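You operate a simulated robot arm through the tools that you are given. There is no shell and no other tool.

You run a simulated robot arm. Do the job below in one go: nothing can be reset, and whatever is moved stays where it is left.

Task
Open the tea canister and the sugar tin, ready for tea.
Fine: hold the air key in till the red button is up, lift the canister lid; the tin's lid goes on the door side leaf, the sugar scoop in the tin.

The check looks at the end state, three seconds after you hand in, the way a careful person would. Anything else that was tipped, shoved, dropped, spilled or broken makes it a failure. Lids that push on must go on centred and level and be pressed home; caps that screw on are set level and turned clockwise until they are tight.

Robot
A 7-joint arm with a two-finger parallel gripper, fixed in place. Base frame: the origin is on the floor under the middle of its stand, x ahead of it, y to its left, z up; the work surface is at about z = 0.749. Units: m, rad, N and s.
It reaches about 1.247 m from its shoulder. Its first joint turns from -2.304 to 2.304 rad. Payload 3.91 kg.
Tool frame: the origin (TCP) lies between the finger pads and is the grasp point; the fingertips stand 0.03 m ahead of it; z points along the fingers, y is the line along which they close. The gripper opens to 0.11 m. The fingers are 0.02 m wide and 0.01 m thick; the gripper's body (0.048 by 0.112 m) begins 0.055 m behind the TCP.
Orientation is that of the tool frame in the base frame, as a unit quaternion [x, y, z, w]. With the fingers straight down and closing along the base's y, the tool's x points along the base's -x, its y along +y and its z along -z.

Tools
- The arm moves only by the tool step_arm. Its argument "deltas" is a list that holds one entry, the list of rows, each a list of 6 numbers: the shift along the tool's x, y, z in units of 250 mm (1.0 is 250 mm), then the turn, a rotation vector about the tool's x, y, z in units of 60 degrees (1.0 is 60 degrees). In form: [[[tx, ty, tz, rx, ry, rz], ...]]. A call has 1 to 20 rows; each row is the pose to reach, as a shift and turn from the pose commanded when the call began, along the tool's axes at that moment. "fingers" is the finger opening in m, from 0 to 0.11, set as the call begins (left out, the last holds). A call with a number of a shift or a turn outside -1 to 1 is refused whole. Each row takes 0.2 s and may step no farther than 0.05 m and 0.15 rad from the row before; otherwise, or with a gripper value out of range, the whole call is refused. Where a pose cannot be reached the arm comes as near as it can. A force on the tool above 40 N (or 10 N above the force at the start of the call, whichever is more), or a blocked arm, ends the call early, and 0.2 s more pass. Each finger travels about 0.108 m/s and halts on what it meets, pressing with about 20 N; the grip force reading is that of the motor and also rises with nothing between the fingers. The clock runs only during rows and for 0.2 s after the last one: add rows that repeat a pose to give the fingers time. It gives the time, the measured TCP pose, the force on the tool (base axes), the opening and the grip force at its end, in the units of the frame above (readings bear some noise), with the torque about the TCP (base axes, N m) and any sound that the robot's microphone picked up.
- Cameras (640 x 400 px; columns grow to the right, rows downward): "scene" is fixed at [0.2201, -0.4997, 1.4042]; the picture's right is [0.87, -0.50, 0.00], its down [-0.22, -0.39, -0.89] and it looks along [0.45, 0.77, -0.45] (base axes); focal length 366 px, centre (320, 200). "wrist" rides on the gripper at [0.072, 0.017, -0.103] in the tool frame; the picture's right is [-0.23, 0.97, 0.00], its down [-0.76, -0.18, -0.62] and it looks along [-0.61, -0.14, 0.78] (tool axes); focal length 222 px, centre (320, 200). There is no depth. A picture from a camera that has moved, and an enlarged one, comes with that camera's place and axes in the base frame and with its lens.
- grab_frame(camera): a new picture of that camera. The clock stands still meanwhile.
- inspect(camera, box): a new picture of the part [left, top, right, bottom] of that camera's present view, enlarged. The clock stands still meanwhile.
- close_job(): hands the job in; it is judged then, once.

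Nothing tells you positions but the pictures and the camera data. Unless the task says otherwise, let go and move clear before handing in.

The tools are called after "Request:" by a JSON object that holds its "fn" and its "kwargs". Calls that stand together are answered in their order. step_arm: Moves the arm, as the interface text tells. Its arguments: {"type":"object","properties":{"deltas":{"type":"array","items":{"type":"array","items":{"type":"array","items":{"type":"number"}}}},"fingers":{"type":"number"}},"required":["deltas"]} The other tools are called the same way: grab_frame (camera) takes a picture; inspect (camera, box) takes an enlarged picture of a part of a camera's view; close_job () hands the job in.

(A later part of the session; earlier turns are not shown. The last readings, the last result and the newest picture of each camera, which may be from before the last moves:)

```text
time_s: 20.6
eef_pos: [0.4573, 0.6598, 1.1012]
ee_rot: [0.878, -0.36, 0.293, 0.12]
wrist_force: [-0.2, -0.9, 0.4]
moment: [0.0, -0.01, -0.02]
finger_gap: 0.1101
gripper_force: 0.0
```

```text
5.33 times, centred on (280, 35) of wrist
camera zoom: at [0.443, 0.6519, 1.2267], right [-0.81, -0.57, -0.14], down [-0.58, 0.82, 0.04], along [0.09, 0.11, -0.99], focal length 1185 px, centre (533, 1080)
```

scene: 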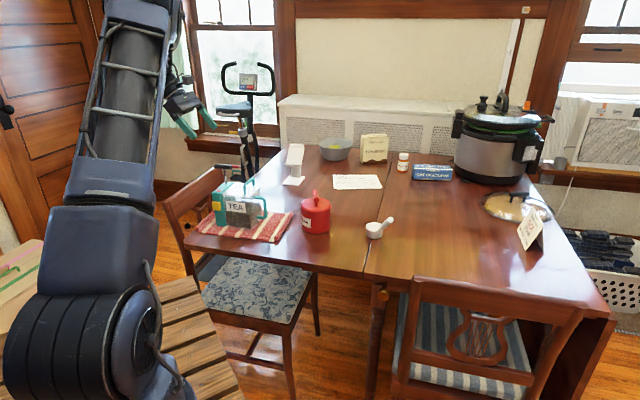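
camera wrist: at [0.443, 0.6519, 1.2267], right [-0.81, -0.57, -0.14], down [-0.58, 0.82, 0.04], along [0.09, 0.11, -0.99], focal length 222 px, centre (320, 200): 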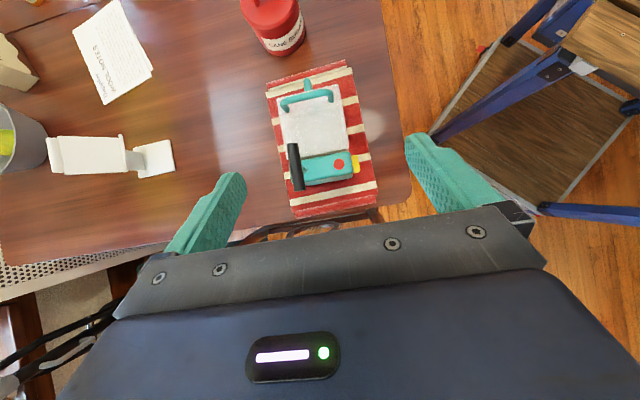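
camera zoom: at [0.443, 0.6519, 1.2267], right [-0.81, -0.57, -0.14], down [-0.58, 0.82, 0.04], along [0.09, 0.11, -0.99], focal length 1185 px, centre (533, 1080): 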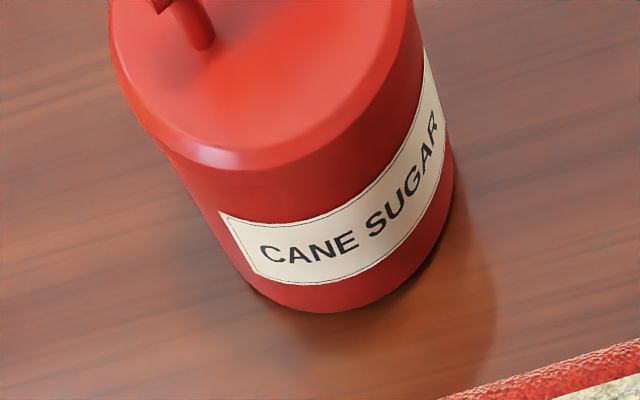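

Overhead I measure the block's depth at about 96 mm and the key's protrusion at about 14 mm, so the straddle is very close to the 110 mm opening. I'll line up along the approach axis, 16 cm out, and check clearances to the T-handle and the chair rail.

Request:
{"fn": "step_arm", "kwargs": {"deltas": [[[-0.1302, -0.017, 0.045, 0, 0, 0], [-0.2604, -0.034, 0.09, 0, 0, 0], [-0.3906, -0.051, 0.135, 0, 0, 0], [-0.5208, -0.068, 0.18, 0, 0, 0], [-0.5208, -0.068, 0.18, 0, 0, 0]]]}}

Request:
{"fn": "grab_frame", "kwargs": {"camera": "wrist"}}

Request:
{"fn": "inspect", "kwargs": {"camera": "scene", "box": [140, 60, 300, 240]}}

```text
time_s: 21.8
eef_pos: [0.4161, 0.7246, 0.987]
ee_rot: [0.878, -0.36, 0.293, 0.12]
wrist_force: [0.2, 0.1, 0.4]
moment: [-0.02, -0.02, 0.03]
finger_gap: 0.1097
gripper_force: 0.0
```

```text
taken
camera wrist: at [0.4006, 0.7162, 1.1134], right [-0.81, -0.57, -0.14], down [-0.58, 0.82, 0.04], along [0.09, 0.11, -0.99], focal length 222 px, centre (320, 200)
```

wrist: 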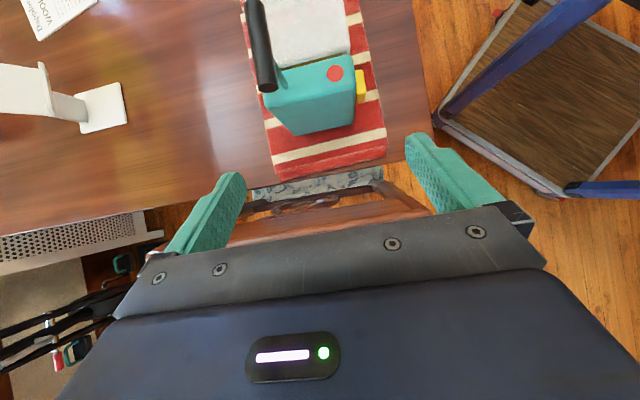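

```text
2.22 times, centred on (220, 150) of scene
camera zoom: at [0.2201, -0.4997, 1.4042], right [0.87, -0.5, 0.0], down [-0.22, -0.39, -0.89], along [0.45, 0.77, -0.45], focal length 814 px, centre (542, 311)
```

zoom: 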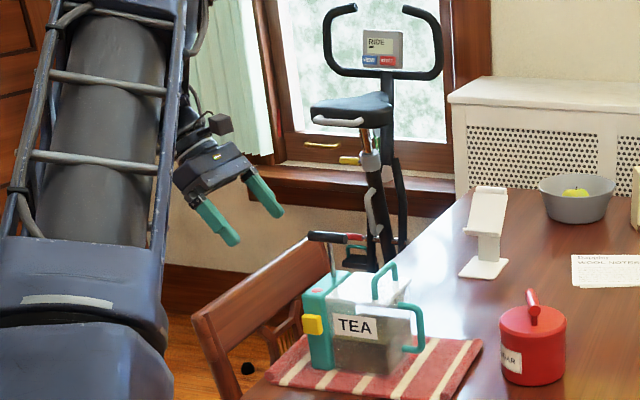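

The T-handle, block, key and chair rail are all in the wrist view. I'll zoom in to check clearances.

Request:
{"fn": "inspect", "kwargs": {"camera": "wrist", "box": [220, 120, 460, 260]}}

Request:
{"fn": "inspect", "kwargs": {"camera": "wrist", "box": [235, 0, 395, 150]}}

Request:
{"fn": "inspect", "kwargs": {"camera": "scene", "box": [150, 130, 250, 280]}}

```text
2.67 times, centred on (340, 190) of wrist
camera zoom: at [0.4006, 0.7162, 1.1134], right [-0.81, -0.57, -0.14], down [-0.58, 0.82, 0.04], along [0.09, 0.11, -0.99], focal length 592 px, centre (267, 227)
```

zoom: 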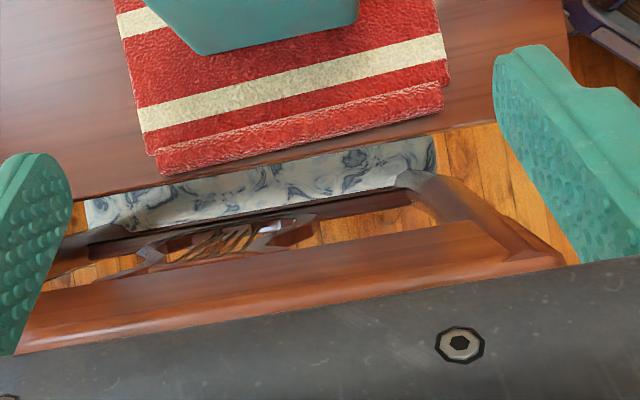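

```text
2.67 times, centred on (315, 75) of wrist
camera zoom: at [0.4006, 0.7162, 1.1134], right [-0.81, -0.57, -0.14], down [-0.58, 0.82, 0.04], along [0.09, 0.11, -0.99], focal length 592 px, centre (333, 533)
```

zoom: 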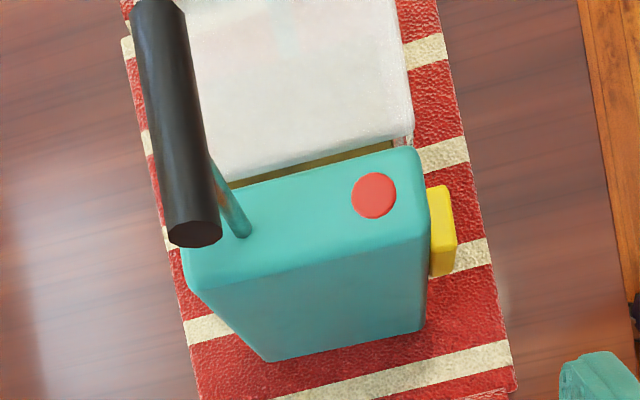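

```text
2.67 times, centred on (200, 205) of scene
camera zoom: at [0.2201, -0.4997, 1.4042], right [0.87, -0.5, 0.0], down [-0.22, -0.39, -0.89], along [0.45, 0.77, -0.45], focal length 977 px, centre (640, 187)
```

zoom: 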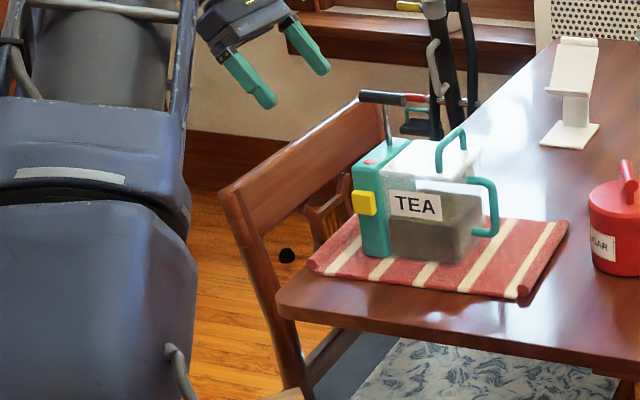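

The chair rail is about 12 cm left of the block at z 0.90, and the T-handle's end is also clear of the path. I'll advance 11 cm along the approach axis and check finger alignment.

Request:
{"fn": "step_arm", "kwargs": {"deltas": [[[-0.0015, -0.0005, 0.1, 0, 0, 0], [-0.003, -0.001, 0.2, 0, 0, 0], [-0.0045, -0.0015, 0.3, 0, 0, 0], [-0.006, -0.002, 0.4, 0, 0, 0], [-0.0064, -0.0024, 0.44, 0, 0, 0], [-0.0064, -0.0024, 0.44, 0, 0, 0]]], "fingers": 0.11}}

Request:
{"fn": "grab_frame", "kwargs": {"camera": "wrist"}}

Request:
{"fn": "inspect", "kwargs": {"camera": "scene", "box": [180, 130, 280, 240]}}

```text
time_s: 23.2
eef_pos: [0.4626, 0.68, 0.8987]
ee_rot: [0.878, -0.359, 0.292, 0.119]
wrist_force: [0.6, -0.2, 0.3]
moment: [-0.03, 0.0, 0.0]
finger_gap: 0.1099
gripper_force: 0.0
```

```text
taken
camera wrist: at [0.4472, 0.6719, 1.0251], right [-0.81, -0.57, -0.14], down [-0.58, 0.82, 0.04], along [0.09, 0.11, -0.99], focal length 222 px, centre (320, 200)
```

wrist: 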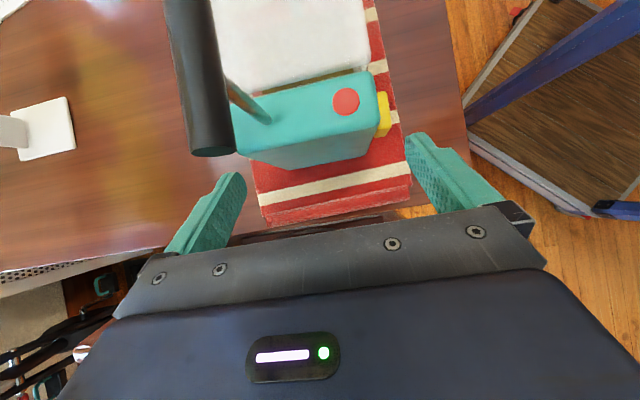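

```text
3.64 times, centred on (230, 185) of scene
camera zoom: at [0.2201, -0.4997, 1.4042], right [0.87, -0.5, 0.0], down [-0.22, -0.39, -0.89], along [0.45, 0.77, -0.45], focal length 1332 px, centre (647, 254)
```

zoom: 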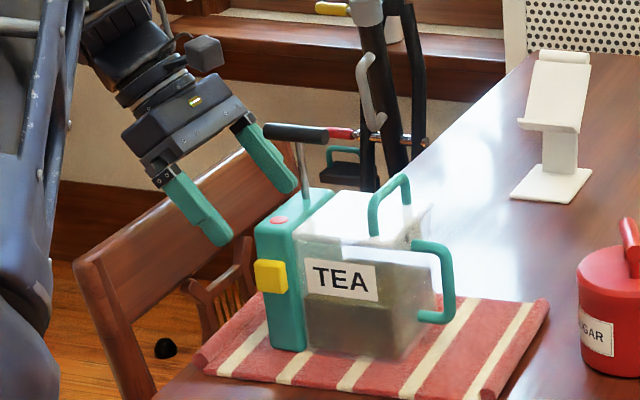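

The fingers are lined up on both sides of the block. I'll zoom in on the tips against the key and the back face before going further.

Request:
{"fn": "inspect", "kwargs": {"camera": "wrist", "box": [220, 60, 420, 210]}}

Request:
{"fn": "inspect", "kwargs": {"camera": "wrist", "box": [340, 70, 440, 170]}}

Request:
{"fn": "inspect", "kwargs": {"camera": "wrist", "box": [180, 110, 280, 210]}}

```text
2.67 times, centred on (320, 135) of wrist
camera zoom: at [0.4472, 0.6719, 1.0251], right [-0.81, -0.57, -0.14], down [-0.58, 0.82, 0.04], along [0.09, 0.11, -0.99], focal length 592 px, centre (320, 373)
```

zoom: 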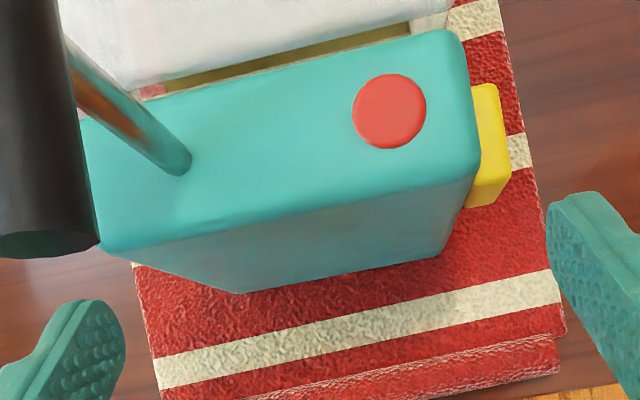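

```text
4.00 times, centred on (390, 120) of wrist
camera zoom: at [0.4472, 0.6719, 1.0251], right [-0.81, -0.57, -0.14], down [-0.58, 0.82, 0.04], along [0.09, 0.11, -0.99], focal length 888 px, centre (40, 520)
```

zoom: 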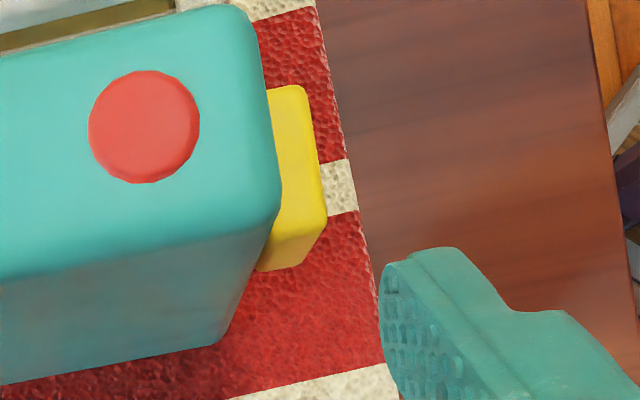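

```text
4.00 times, centred on (230, 160) of wrist
camera zoom: at [0.4472, 0.6719, 1.0251], right [-0.81, -0.57, -0.14], down [-0.58, 0.82, 0.04], along [0.09, 0.11, -0.99], focal length 888 px, centre (680, 360)
```

zoom: 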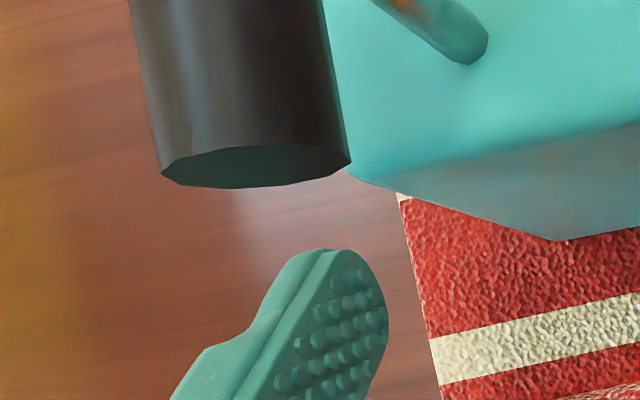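

The straddle measures about 109–110 mm against the 110 mm opening, so it should just fit. I'll shift about 1 mm toward the front, advance 2.5 cm and check again.

Request:
{"fn": "step_arm", "kwargs": {"deltas": [[[0, 0.0048, 0.03, 0, 0, 0], [0, 0.0048, 0.06, 0, 0, 0], [0, 0.0048, 0.09, 0, 0, 0], [0, 0.0048, 0.1, 0, 0, 0], [0, 0.0048, 0.1, 0, 0, 0]]]}}

Request:
{"fn": "inspect", "kwargs": {"camera": "wrist", "box": [340, 70, 440, 170]}}

Request:
{"fn": "inspect", "kwargs": {"camera": "wrist", "box": [180, 110, 280, 210]}}

Request:
{"fn": "inspect", "kwargs": {"camera": "scene", "box": [190, 150, 270, 230]}}

```text
time_s: 24.4
eef_pos: [0.4741, 0.6696, 0.8773]
ee_rot: [0.878, -0.359, 0.293, 0.12]
wrist_force: [-0.4, 1.3, 0.2]
moment: [0.01, 0.05, 0.01]
finger_gap: 0.1101
gripper_force: 0.1
```

```text
4.00 times, centred on (390, 120) of wrist
camera zoom: at [0.4576, 0.6603, 1.0037], right [-0.81, -0.57, -0.14], down [-0.58, 0.82, 0.04], along [0.09, 0.11, -0.99], focal length 888 px, centre (40, 520)
```

zoom: 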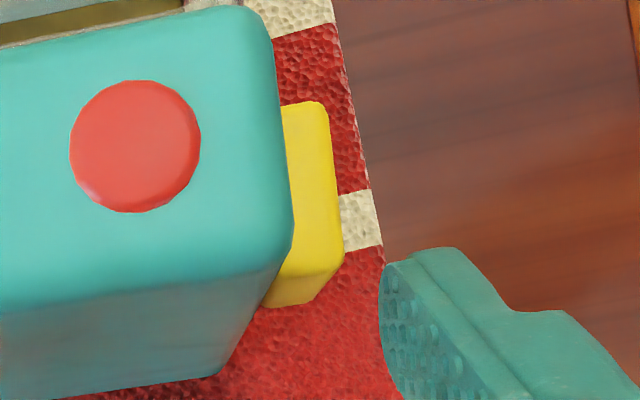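

```text
4.00 times, centred on (230, 160) of wrist
camera zoom: at [0.4576, 0.6603, 1.0037], right [-0.81, -0.57, -0.14], down [-0.58, 0.82, 0.04], along [0.09, 0.11, -0.99], focal length 888 px, centre (680, 360)
```

zoom: 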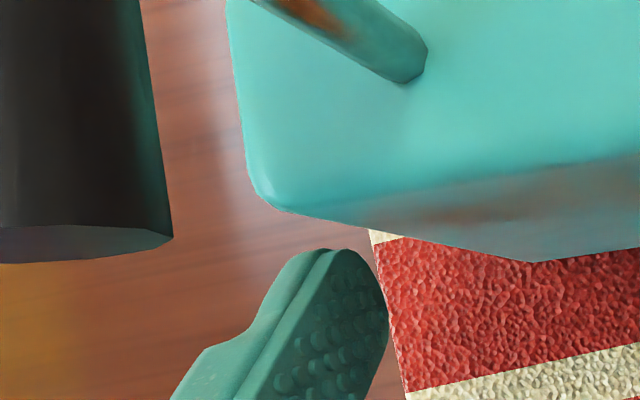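

```text
5.00 times, centred on (230, 190) of scene
camera zoom: at [0.2201, -0.4997, 1.4042], right [0.87, -0.5, 0.0], down [-0.22, -0.39, -0.89], along [0.45, 0.77, -0.45], focal length 1831 px, centre (770, 250)
```

zoom: 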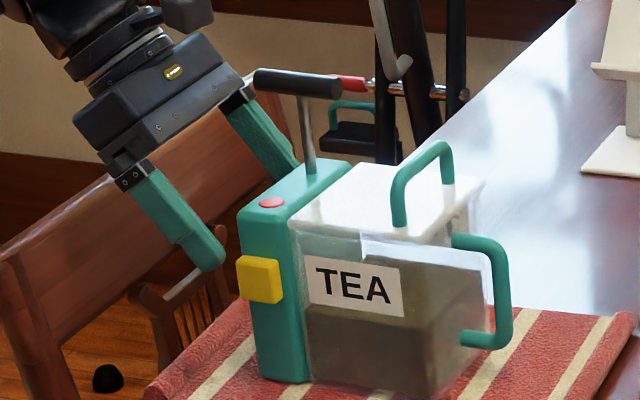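

The tips are just short of the key. I'll advance 5 mm at a time, watching the force, so the front finger comes down over the rounded key edge with the back finger as a stop.

Request:
{"fn": "step_arm", "kwargs": {"deltas": [[[0, -0.003, 0.01, 0, 0, 0], [0, -0.003, 0.02, 0, 0, 0], [0, -0.003, 0.02, 0, 0, 0]]]}}

Request:
{"fn": "inspect", "kwargs": {"camera": "wrist", "box": [340, 70, 440, 170]}}

Request:
{"fn": "inspect", "kwargs": {"camera": "wrist", "box": [180, 110, 280, 210]}}

```text
time_s: 25.2
eef_pos: [0.4759, 0.6678, 0.8741]
ee_rot: [0.878, -0.359, 0.293, 0.12]
wrist_force: [-0.3, 1.5, -0.3]
moment: [0.0, 0.05, 0.04]
finger_gap: 0.1099
gripper_force: 0.0
```

```text
4.00 times, centred on (390, 120) of wrist
camera zoom: at [0.4595, 0.6589, 1.0], right [-0.81, -0.57, -0.14], down [-0.58, 0.82, 0.04], along [0.09, 0.11, -0.99], focal length 888 px, centre (40, 520)
```

zoom: 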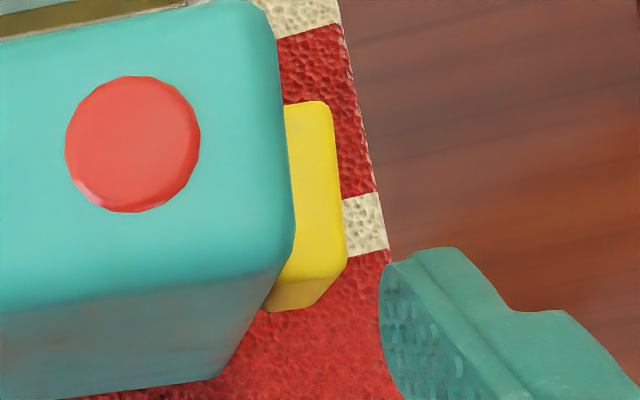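

```text
4.00 times, centred on (230, 160) of wrist
camera zoom: at [0.4595, 0.6589, 1.0], right [-0.81, -0.57, -0.14], down [-0.58, 0.82, 0.04], along [0.09, 0.11, -0.99], focal length 888 px, centre (680, 360)
```

zoom: 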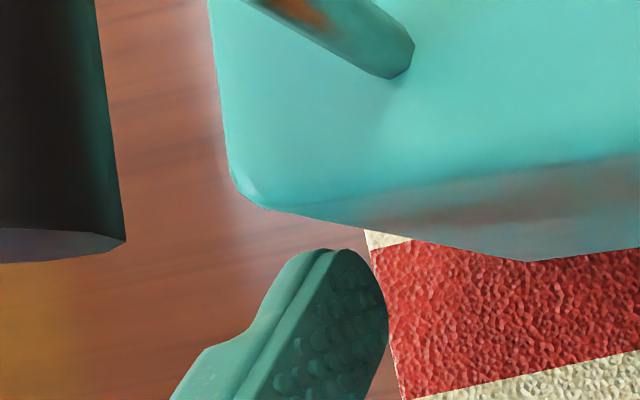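

There's a small force (about 1.4 N) that suggests the back finger is grazing the block's rounded back corner. I'll shift about 1 mm toward the back without advancing and see if it goes away.

Request:
{"fn": "step_arm", "kwargs": {"deltas": [[[0, -0.004, 0, 0, 0, 0], [0, -0.004, 0, 0, 0, 0]]]}}

Request:
{"fn": "inspect", "kwargs": {"camera": "wrist", "box": [340, 70, 440, 170]}}

Request:
{"fn": "inspect", "kwargs": {"camera": "scene", "box": [200, 160, 250, 210]}}

```text
time_s: 25.8
eef_pos: [0.4756, 0.6685, 0.8735]
ee_rot: [0.878, -0.358, 0.293, 0.119]
wrist_force: [-1.4, 0.6, 0.2]
moment: [0.02, 0.03, 0.02]
finger_gap: 0.1096
gripper_force: 0.1
```

```text
4.00 times, centred on (390, 120) of wrist
camera zoom: at [0.4602, 0.6593, 1.0001], right [-0.81, -0.57, -0.14], down [-0.58, 0.82, 0.04], along [0.09, 0.11, -0.99], focal length 888 px, centre (40, 520)
```

zoom: 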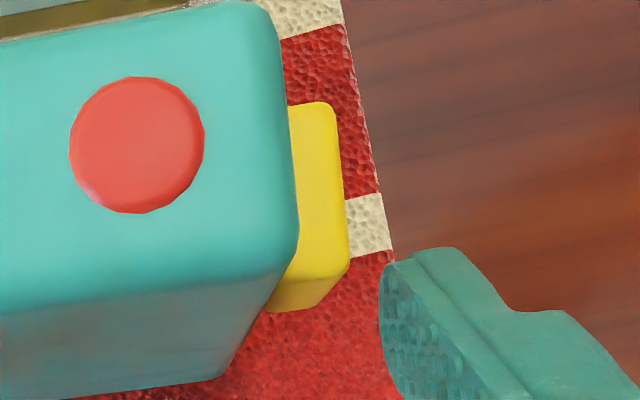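

```text
8.00 times, centred on (225, 185) of scene
camera zoom: at [0.2201, -0.4997, 1.4042], right [0.87, -0.5, 0.0], down [-0.22, -0.39, -0.89], along [0.45, 0.77, -0.45], focal length 2930 px, centre (1080, 320)
```

zoom: 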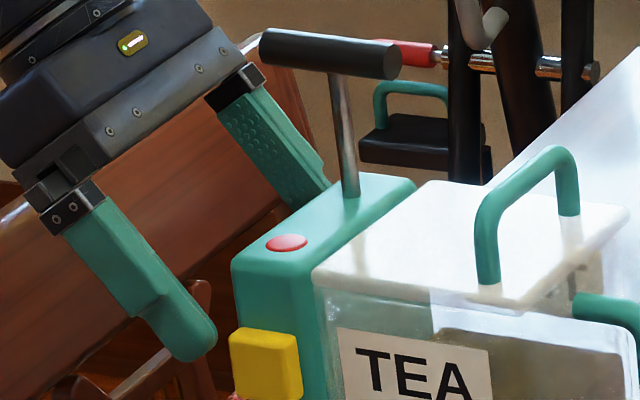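

The key face looks rotated about 2 degrees from my tool axis, which costs clearance. I'll back off 1.5 cm, correct the yaw, and come in again.

Request:
{"fn": "step_arm", "kwargs": {"deltas": [[[0, 0, -0.03, 0, 0, 0], [0, 0, -0.06, 0, 0, 0], [0, 0, -0.06, -0.0189, 0, 0.0252], [0, 0, -0.06, -0.0189, 0, 0.0252]]]}}

Request:
{"fn": "inspect", "kwargs": {"camera": "wrist", "box": [220, 50, 420, 200]}}

Request:
{"fn": "inspect", "kwargs": {"camera": "wrist", "box": [340, 70, 440, 170]}}

Request:
{"fn": "inspect", "kwargs": {"camera": "wrist", "box": [180, 110, 280, 210]}}

```text
time_s: 26.8
eef_pos: [0.4689, 0.6737, 0.8866]
ee_rot: [0.872, -0.373, 0.291, 0.125]
wrist_force: [-0.6, -0.7, 0.1]
moment: [-0.02, -0.02, -0.02]
finger_gap: 0.1102
gripper_force: 0.0
```

```text
2.67 times, centred on (320, 125) of wrist
camera zoom: at [0.4534, 0.6659, 1.0118], right [-0.83, -0.54, -0.14], down [-0.55, 0.83, 0.04], along [0.09, 0.11, -0.99], focal length 592 px, centre (320, 400)
```

zoom: 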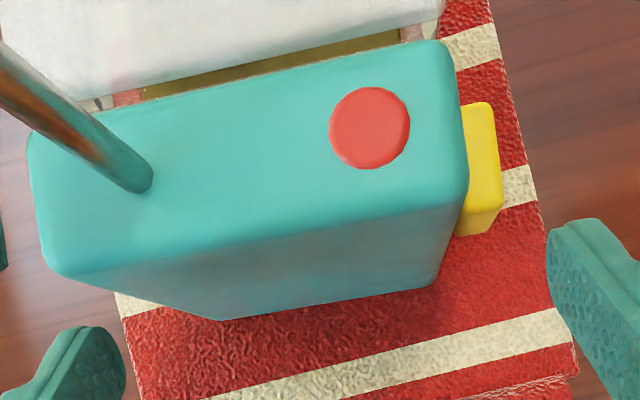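

```text
4.00 times, centred on (390, 120) of wrist
camera zoom: at [0.4534, 0.6659, 1.0118], right [-0.83, -0.54, -0.14], down [-0.55, 0.83, 0.04], along [0.09, 0.11, -0.99], focal length 888 px, centre (40, 520)
```

zoom: 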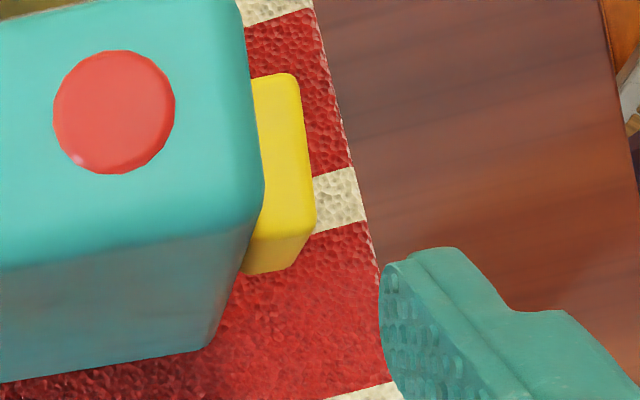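

```text
4.00 times, centred on (230, 160) of wrist
camera zoom: at [0.4534, 0.6659, 1.0118], right [-0.83, -0.54, -0.14], down [-0.55, 0.83, 0.04], along [0.09, 0.11, -0.99], focal length 888 px, centre (680, 360)
```

zoom: 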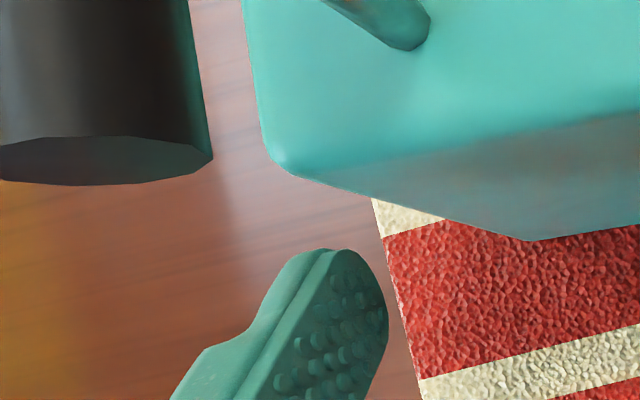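

The yaw now matches the block. My fingers are about 3 mm too far forward, so I'll shift back by that much and check again before advancing.

Request:
{"fn": "step_arm", "kwargs": {"deltas": [[[0, -0.006, 0, 0, 0, 0], [0, -0.0116, 0, 0, 0, 0], [0, -0.0116, 0, 0, 0, 0]]]}}

Request:
{"fn": "inspect", "kwargs": {"camera": "wrist", "box": [340, 70, 440, 170]}}

Request:
{"fn": "inspect", "kwargs": {"camera": "wrist", "box": [180, 110, 280, 210]}}

```text
time_s: 27.6
eef_pos: [0.471, 0.6763, 0.8864]
ee_rot: [0.872, -0.374, 0.291, 0.124]
wrist_force: [-0.6, -0.9, -0.2]
moment: [0.02, 0.02, 0.03]
finger_gap: 0.11
gripper_force: 0.1
```

```text
4.00 times, centred on (390, 120) of wrist
camera zoom: at [0.4559, 0.6679, 1.0121], right [-0.83, -0.54, -0.14], down [-0.55, 0.83, 0.04], along [0.09, 0.11, -0.99], focal length 888 px, centre (40, 520)
```

zoom: 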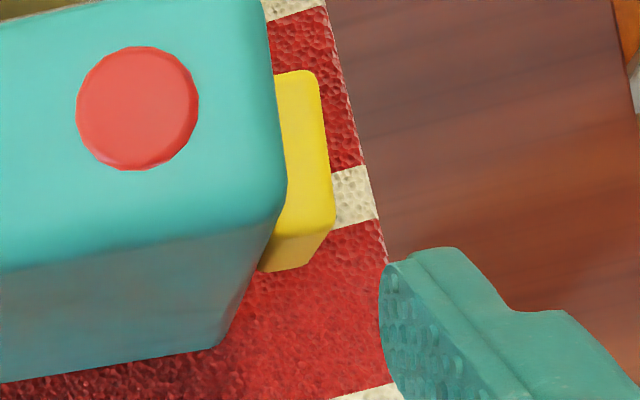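

```text
4.00 times, centred on (230, 160) of wrist
camera zoom: at [0.4559, 0.6679, 1.0121], right [-0.83, -0.54, -0.14], down [-0.55, 0.83, 0.04], along [0.09, 0.11, -0.99], focal length 888 px, centre (680, 360)
```

zoom: 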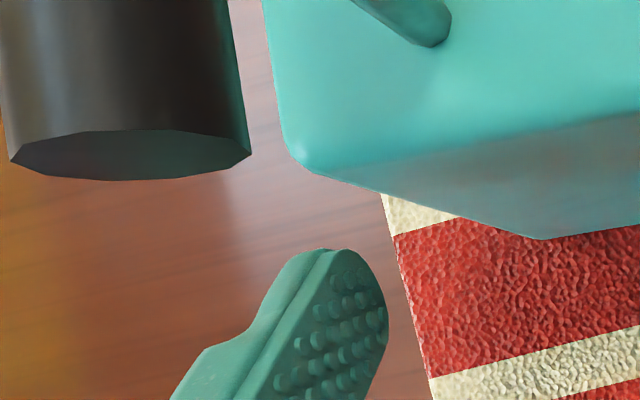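

It's nearly centred now, with a fraction of a millimetre each side. I'll advance in 8–10 mm increments, watching the force.

Request:
{"fn": "step_arm", "kwargs": {"deltas": [[[0, 0, 0.01, 0, 0, 0], [0, 0, 0.02, 0, 0, 0], [0, 0, 0.03, 0, 0, 0], [0, 0, 0.04, 0, 0, 0], [0, 0, 0.04, 0, 0, 0]]]}}

Request:
{"fn": "inspect", "kwargs": {"camera": "wrist", "box": [340, 70, 440, 170]}}

Request:
{"fn": "inspect", "kwargs": {"camera": "wrist", "box": [180, 110, 280, 210]}}

```text
time_s: 28.8
eef_pos: [0.476, 0.6733, 0.8768]
ee_rot: [0.872, -0.374, 0.29, 0.124]
wrist_force: [0.2, -0.1, -0.4]
moment: [0.02, 0.0, 0.0]
finger_gap: 0.1099
gripper_force: 0.0
```

```text
4.00 times, centred on (390, 120) of wrist
camera zoom: at [0.4599, 0.6641, 1.0038], right [-0.83, -0.54, -0.14], down [-0.55, 0.83, 0.04], along [0.09, 0.11, -0.99], focal length 888 px, centre (40, 520)
```

zoom: 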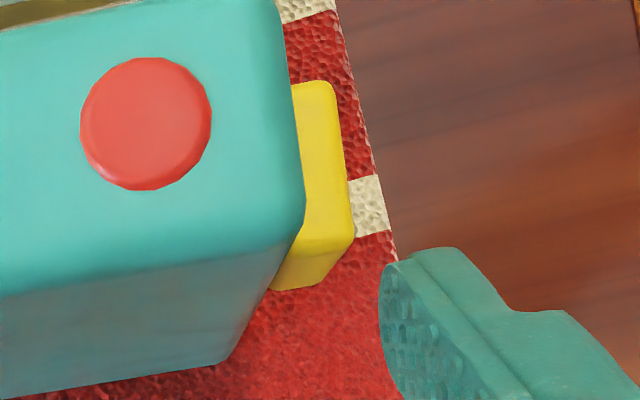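

```text
4.00 times, centred on (230, 160) of wrist
camera zoom: at [0.4599, 0.6641, 1.0038], right [-0.83, -0.54, -0.14], down [-0.55, 0.83, 0.04], along [0.09, 0.11, -0.99], focal length 888 px, centre (680, 360)
```

zoom: 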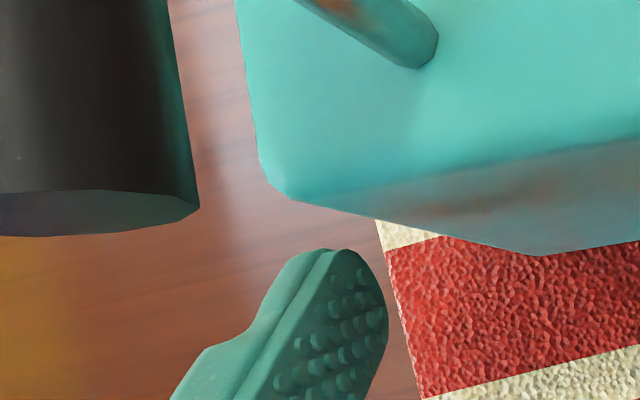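

No contact force so far. I'll shift forward 0.6 mm to even out the gaps and continue advancing beside the key.

Request:
{"fn": "step_arm", "kwargs": {"deltas": [[[0, 0.0024, 0, 0, 0, 0], [0, 0.0024, 0.01, 0, 0, 0], [0, 0.0024, 0.02, 0, 0, 0], [0, 0.0024, 0.028, 0, 0, 0], [0, 0.0024, 0.028, 0, 0, 0]]]}}

Request:
{"fn": "inspect", "kwargs": {"camera": "wrist", "box": [340, 70, 440, 170]}}

Request:
{"fn": "inspect", "kwargs": {"camera": "wrist", "box": [180, 110, 280, 210]}}

Request:
{"fn": "inspect", "kwargs": {"camera": "scene", "box": [200, 170, 250, 220]}}

```text
time_s: 30.0
eef_pos: [0.4775, 0.6698, 0.8716]
ee_rot: [0.872, -0.374, 0.291, 0.125]
wrist_force: [-0.4, 1.5, 0.7]
moment: [0.05, -0.01, 0.08]
finger_gap: 0.1098
gripper_force: 0.1
```

```text
4.00 times, centred on (390, 120) of wrist
camera zoom: at [0.4624, 0.6606, 0.9982], right [-0.83, -0.54, -0.14], down [-0.55, 0.83, 0.04], along [0.09, 0.11, -0.99], focal length 888 px, centre (40, 520)
```

zoom: 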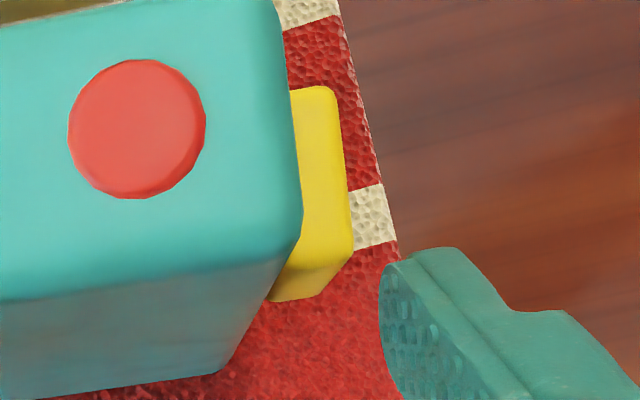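

```text
4.00 times, centred on (230, 160) of wrist
camera zoom: at [0.4624, 0.6606, 0.9982], right [-0.83, -0.54, -0.14], down [-0.55, 0.83, 0.04], along [0.09, 0.11, -0.99], focal length 888 px, centre (680, 360)
```

zoom: 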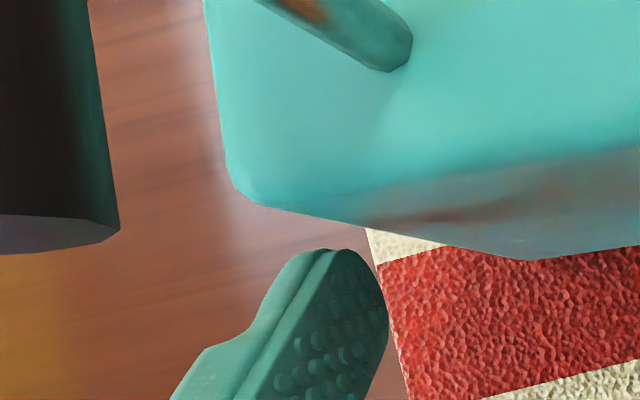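

```text
8.00 times, centred on (225, 195) of scene
camera zoom: at [0.2201, -0.4997, 1.4042], right [0.87, -0.5, 0.0], down [-0.22, -0.39, -0.89], along [0.45, 0.77, -0.45], focal length 2930 px, centre (1080, 240)
```

zoom: 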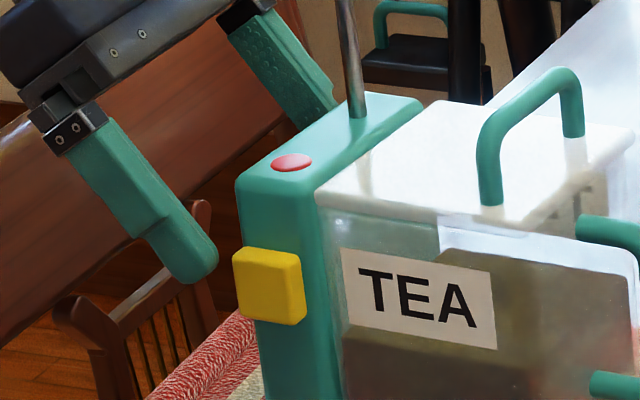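

There's a light touch at the back finger. I'll shift back 0.7 mm and carry on with the advance.

Request:
{"fn": "step_arm", "kwargs": {"deltas": [[[0, -0.003, 0, 0, 0, 0], [0, -0.003, 0.01, 0, 0, 0], [0, -0.003, 0.02, 0, 0, 0], [0, -0.003, 0.02, 0, 0, 0]]]}}

Request:
{"fn": "inspect", "kwargs": {"camera": "wrist", "box": [340, 70, 440, 170]}}

Request:
{"fn": "inspect", "kwargs": {"camera": "wrist", "box": [180, 110, 280, 210]}}

```text
time_s: 31.0
eef_pos: [0.4798, 0.668, 0.8684]
ee_rot: [0.872, -0.373, 0.291, 0.124]
wrist_force: [-0.5, 1.4, -0.7]
moment: [-0.01, 0.03, 0.07]
finger_gap: 0.1101
gripper_force: 0.1
```

```text
4.00 times, centred on (390, 120) of wrist
camera zoom: at [0.4653, 0.6589, 0.9944], right [-0.83, -0.54, -0.14], down [-0.55, 0.83, 0.04], along [0.09, 0.11, -0.99], focal length 888 px, centre (40, 520)
```

zoom: 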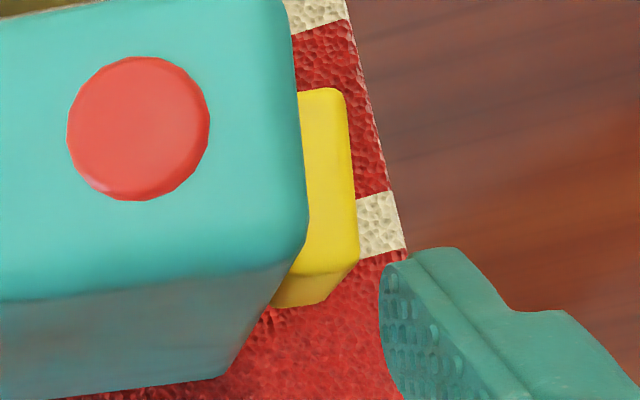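

```text
4.00 times, centred on (230, 160) of wrist
camera zoom: at [0.4653, 0.6589, 0.9944], right [-0.83, -0.54, -0.14], down [-0.55, 0.83, 0.04], along [0.09, 0.11, -0.99], focal length 888 px, centre (680, 360)
```

zoom: 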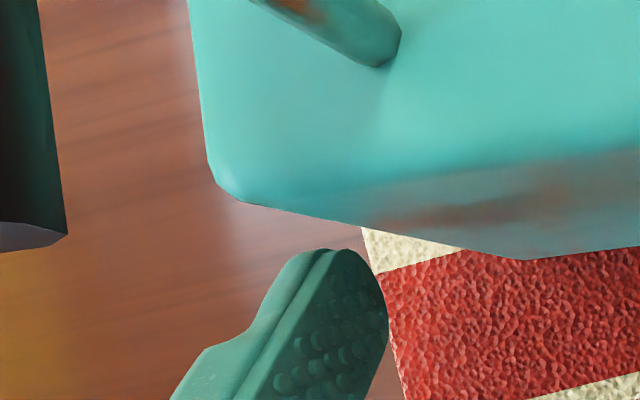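

I suspect the canister has crept while I was alongside it. I'll check against the fixed scene camera with the same crop I used at the start.

Request:
{"fn": "inspect", "kwargs": {"camera": "scene", "box": [205, 180, 285, 230]}}

Request:
{"fn": "inspect", "kwargs": {"camera": "scene", "box": [180, 160, 340, 260]}}

```text
8.00 times, centred on (245, 205) of scene
camera zoom: at [0.2201, -0.4997, 1.4042], right [0.87, -0.5, 0.0], down [-0.22, -0.39, -0.89], along [0.45, 0.77, -0.45], focal length 2930 px, centre (920, 160)
```

zoom: 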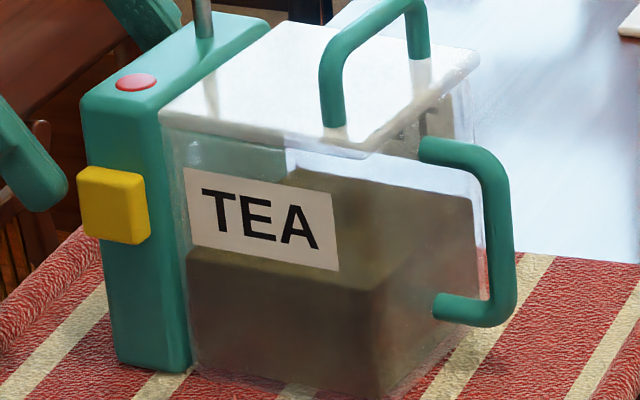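

```text
4.00 times, centred on (260, 210) of scene
camera zoom: at [0.2201, -0.4997, 1.4042], right [0.87, -0.5, 0.0], down [-0.22, -0.39, -0.89], along [0.45, 0.77, -0.45], focal length 1465 px, centre (560, 160)
```

zoom: 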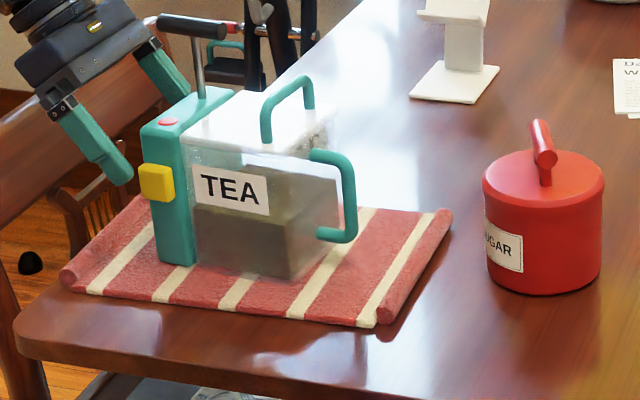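

The canister has slid about 9 mm along its long axis and turned a few degrees, because the back finger caught its corner sideways. It's still upright on the cloth and moves very easily, so I'll back off. Coming in vertically instead will mean any touch pushes down, not sideways.

Request:
{"fn": "step_arm", "kwargs": {"deltas": [[[0, 0, -0.04, 0, 0, 0], [0, 0, -0.08, 0, 0, 0], [0, 0, -0.16, 0, 0, 0], [0, 0, -0.24, 0, 0, 0], [0, 0, -0.32, 0, 0, 0], [0, 0, -0.32, 0, 0, 0]]]}}

Request:
{"fn": "inspect", "kwargs": {"camera": "wrist", "box": [220, 40, 420, 190]}}

Request:
{"fn": "inspect", "kwargs": {"camera": "wrist", "box": [240, 0, 400, 100]}}

```text
time_s: 32.4
eef_pos: [0.448, 0.7019, 0.9308]
ee_rot: [0.871, -0.374, 0.292, 0.126]
wrist_force: [0.3, 0.1, 0.0]
moment: [0.0, 0.0, 0.0]
finger_gap: 0.1098
gripper_force: 0.1
```

```text
2.67 times, centred on (320, 115) of wrist
camera zoom: at [0.4321, 0.6939, 1.0579], right [-0.83, -0.54, -0.14], down [-0.55, 0.83, 0.04], along [0.09, 0.11, -0.99], focal length 592 px, centre (320, 427)
```

zoom: 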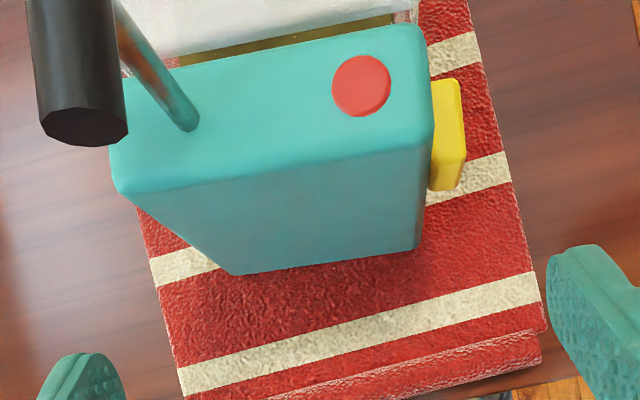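

```text
4.00 times, centred on (320, 50) of wrist
camera zoom: at [0.4321, 0.6939, 1.0579], right [-0.83, -0.54, -0.14], down [-0.55, 0.83, 0.04], along [0.09, 0.11, -0.99], focal length 888 px, centre (320, 800)
```

zoom: 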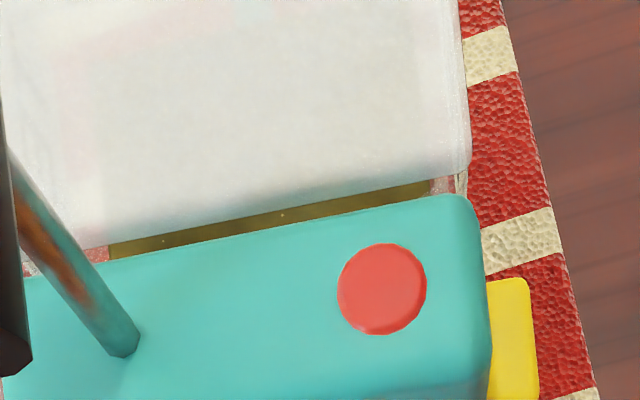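

The canister's depth axis is now at about 39°. I'll turn the wrist to match, tilt to 45° so a vertical descent clears the T-handle, and hover above the block to measure again.

Request:
{"fn": "step_arm", "kwargs": {"deltas": [[[0.0606, -0.0031, 0.023, -0.012, 0.0338, 0.0139], [0.1212, -0.0062, 0.046, -0.0241, 0.0675, 0.0278], [0.1818, -0.0093, 0.069, -0.0361, 0.1013, 0.0416], [0.2424, -0.0124, 0.092, -0.0481, 0.135, 0.0555], [0.2424, -0.0124, 0.092, -0.0481, 0.135, 0.0555]]]}}

Request:
{"fn": "grab_frame", "kwargs": {"camera": "wrist"}}

Request:
{"fn": "inspect", "kwargs": {"camera": "wrist", "box": [220, 40, 420, 190]}}

Request:
{"fn": "inspect", "kwargs": {"camera": "scene", "box": [180, 120, 280, 220]}}

```text
time_s: 33.6
eef_pos: [0.4949, 0.6596, 0.951]
ee_rot: [0.835, -0.396, 0.346, 0.164]
wrist_force: [-0.2, -0.3, -0.5]
moment: [0.0, -0.01, -0.04]
finger_gap: 0.1102
gripper_force: 0.1
```

```text
taken
camera wrist: at [0.4659, 0.6659, 1.0749], right [-0.86, -0.49, -0.16], down [-0.48, 0.87, -0.1], along [0.19, -0.01, -0.98], focal length 222 px, centre (320, 200)
```

wrist: 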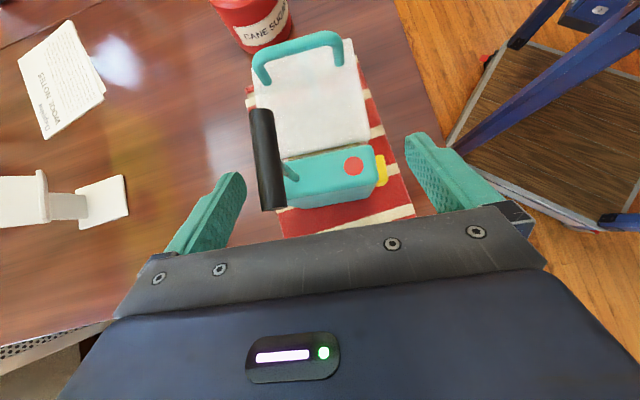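

```text
2.67 times, centred on (320, 115) of wrist
camera zoom: at [0.4659, 0.6659, 1.0749], right [-0.86, -0.49, -0.16], down [-0.48, 0.87, -0.1], along [0.19, -0.01, -0.98], focal length 592 px, centre (320, 427)
```

zoom: 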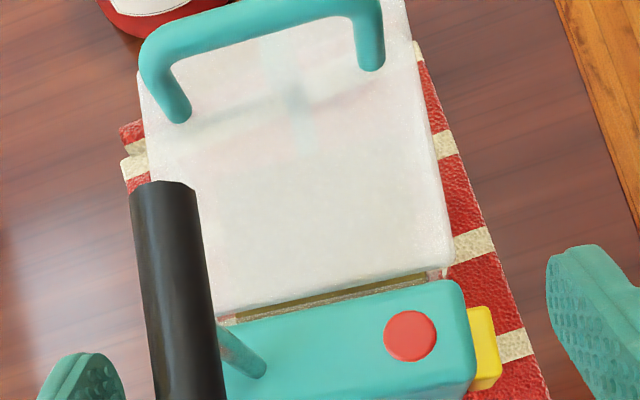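

```text
4.00 times, centred on (230, 170) of scene
camera zoom: at [0.2201, -0.4997, 1.4042], right [0.87, -0.5, 0.0], down [-0.22, -0.39, -0.89], along [0.45, 0.77, -0.45], focal length 1465 px, centre (680, 320)
```

zoom: 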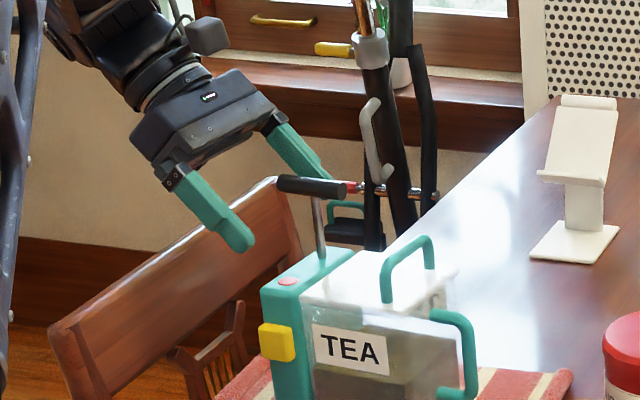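

The yaw now matches the block exactly. I'll zoom in on the back edge beside the T-bar to centre the fingers.

Request:
{"fn": "inspect", "kwargs": {"camera": "wrist", "box": [240, 140, 320, 210]}}

Request:
{"fn": "inspect", "kwargs": {"camera": "wrist", "box": [340, 130, 420, 210]}}

```text
5.71 times, centred on (280, 175) of wrist
camera zoom: at [0.4659, 0.6659, 1.0749], right [-0.86, -0.49, -0.16], down [-0.48, 0.87, -0.1], along [0.19, -0.01, -0.98], focal length 1269 px, centre (549, 343)
```

zoom: 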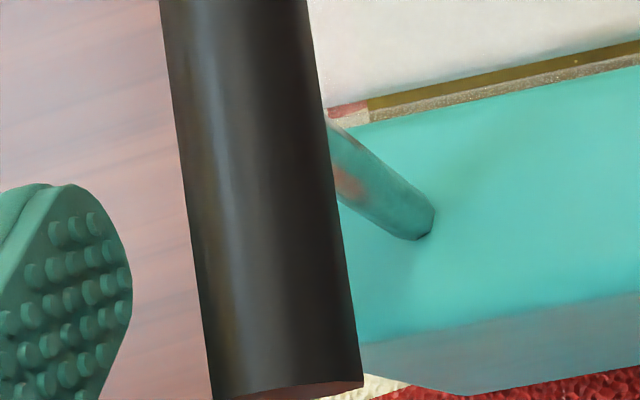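

```text
5.00 times, centred on (380, 170) of wrist
camera zoom: at [0.4659, 0.6659, 1.0749], right [-0.86, -0.49, -0.16], down [-0.48, 0.87, -0.1], along [0.19, -0.01, -0.98], focal length 1111 px, centre (20, 350)
```

zoom: 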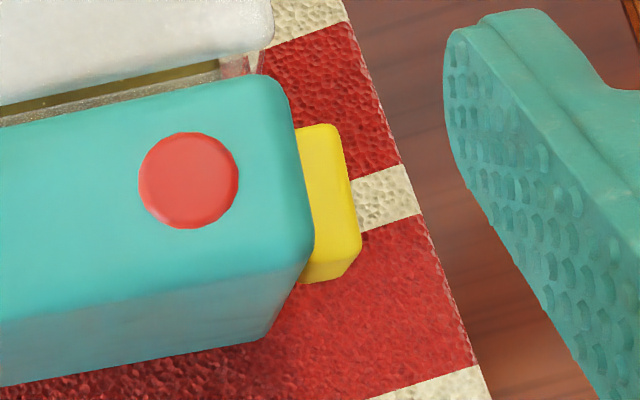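

The alignment looks good. I'll descend vertically by 4.5 cm, so the fingertips are just beside the top of the block, and re-measure.

Request:
{"fn": "step_arm", "kwargs": {"deltas": [[[-0.04, -0.0008, 0.04, 0, 0, 0], [-0.08, -0.0008, 0.08, 0, 0, 0], [-0.12, -0.0008, 0.12, 0, 0, 0], [-0.1274, -0.0008, 0.1274, 0, 0, 0], [-0.1274, -0.0008, 0.1274, 0, 0, 0]]]}}

Request:
{"fn": "inspect", "kwargs": {"camera": "wrist", "box": [200, 110, 300, 210]}}

Request:
{"fn": "inspect", "kwargs": {"camera": "wrist", "box": [340, 80, 440, 180]}}

Request:
{"fn": "inspect", "kwargs": {"camera": "scene", "box": [180, 120, 280, 220]}}

```text
time_s: 34.5
eef_pos: [0.4956, 0.6612, 0.9123]
ee_rot: [0.833, -0.398, 0.348, 0.161]
wrist_force: [-0.4, -1.5, 10.2]
moment: [0.21, -0.49, -0.07]
finger_gap: 0.1093
gripper_force: 0.0
stopped in row 4: the force on the tool passed its limit at 45 N (the readings are from after the stop); the commanded pose is now the measured one
```

```text
4.00 times, centred on (250, 160) of wrist
camera zoom: at [0.4661, 0.6669, 1.0366], right [-0.86, -0.49, -0.17], down [-0.48, 0.87, -0.1], along [0.19, 0.0, -0.98], focal length 888 px, centre (600, 360)
```

zoom: 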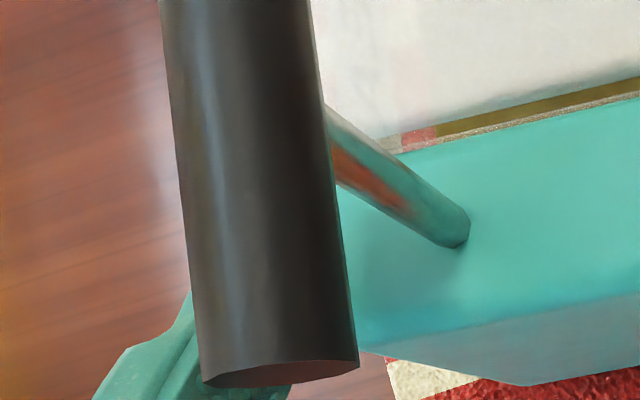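

```text
4.00 times, centred on (390, 130) of wrist
camera zoom: at [0.4661, 0.6669, 1.0366], right [-0.86, -0.49, -0.17], down [-0.48, 0.87, -0.1], along [0.19, 0.0, -0.98], focal length 888 px, centre (40, 480)
```

zoom: 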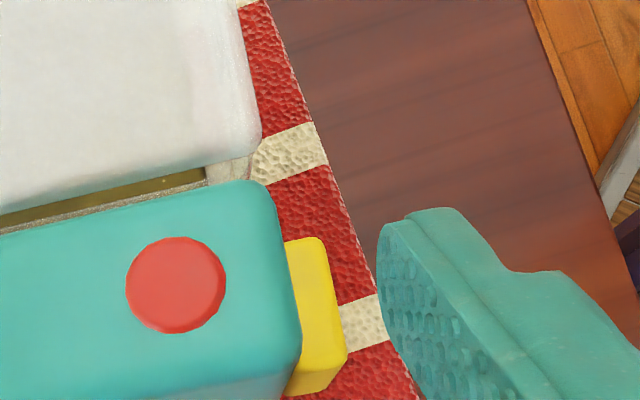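

```text
4.00 times, centred on (230, 170) of scene
camera zoom: at [0.2201, -0.4997, 1.4042], right [0.87, -0.5, 0.0], down [-0.22, -0.39, -0.89], along [0.45, 0.77, -0.45], focal length 1465 px, centre (680, 320)
```

zoom: 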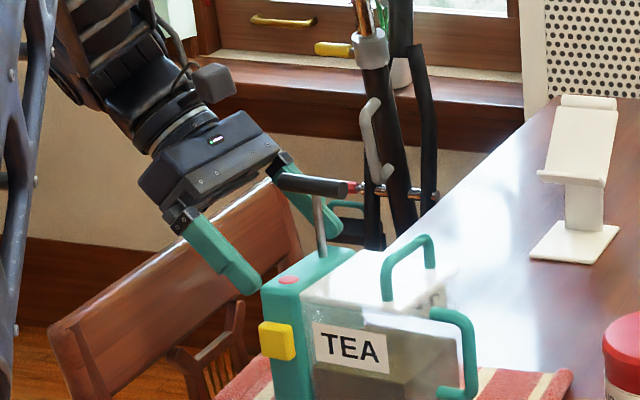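

The back finger landed on the rear top edge of the block, so I was slightly too far forward. The force stop worked and the canister is still upright. I'll lift off and shift back so the back finger drops clearly behind the block. Then I'll lower only to just above the key's height.

Request:
{"fn": "step_arm", "kwargs": {"deltas": [[[0.02, 0, -0.02, 0, 0, 0], [0.0425, 0, -0.0423, 0, 0, 0], [0.0425, -0.009, -0.0423, 0, 0, 0], [0.0425, -0.018, -0.0423, 0, 0, 0], [0.0425, -0.018, -0.0423, 0, 0, 0]]]}}

Request:
{"fn": "inspect", "kwargs": {"camera": "wrist", "box": [220, 50, 420, 200]}}

Request:
{"fn": "inspect", "kwargs": {"camera": "scene", "box": [205, 180, 285, 230]}}

```text
time_s: 35.8
eef_pos: [0.4976, 0.6649, 0.9272]
ee_rot: [0.834, -0.398, 0.346, 0.161]
wrist_force: [-0.6, 1.0, -1.0]
moment: [-0.01, -0.03, 0.02]
finger_gap: 0.11
gripper_force: 0.1
```

```text
2.67 times, centred on (320, 125) of wrist
camera zoom: at [0.47, 0.6702, 1.0511], right [-0.86, -0.49, -0.17], down [-0.48, 0.87, -0.1], along [0.19, 0.0, -0.98], focal length 592 px, centre (320, 400)
```

zoom: 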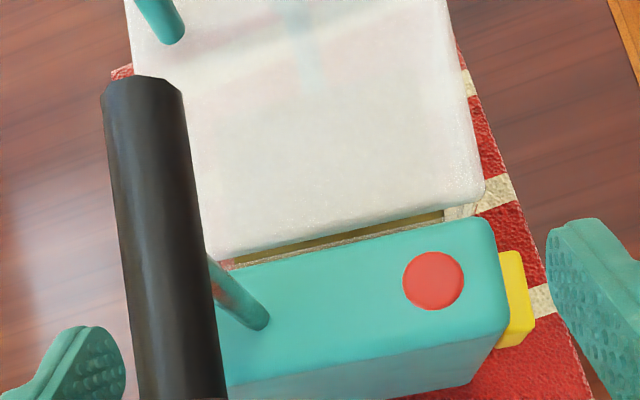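

```text
8.00 times, centred on (245, 205) of scene
camera zoom: at [0.2201, -0.4997, 1.4042], right [0.87, -0.5, 0.0], down [-0.22, -0.39, -0.89], along [0.45, 0.77, -0.45], focal length 2930 px, centre (920, 160)
```

zoom: 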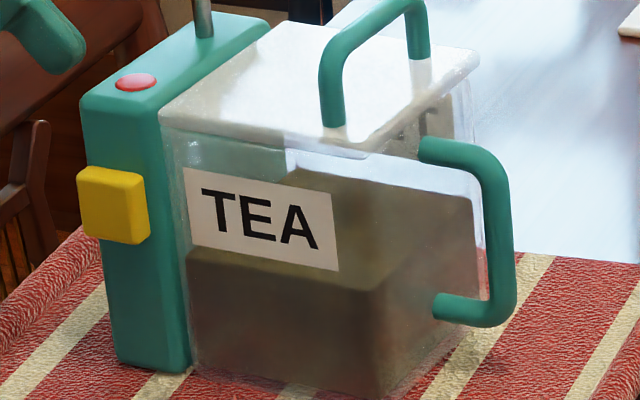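

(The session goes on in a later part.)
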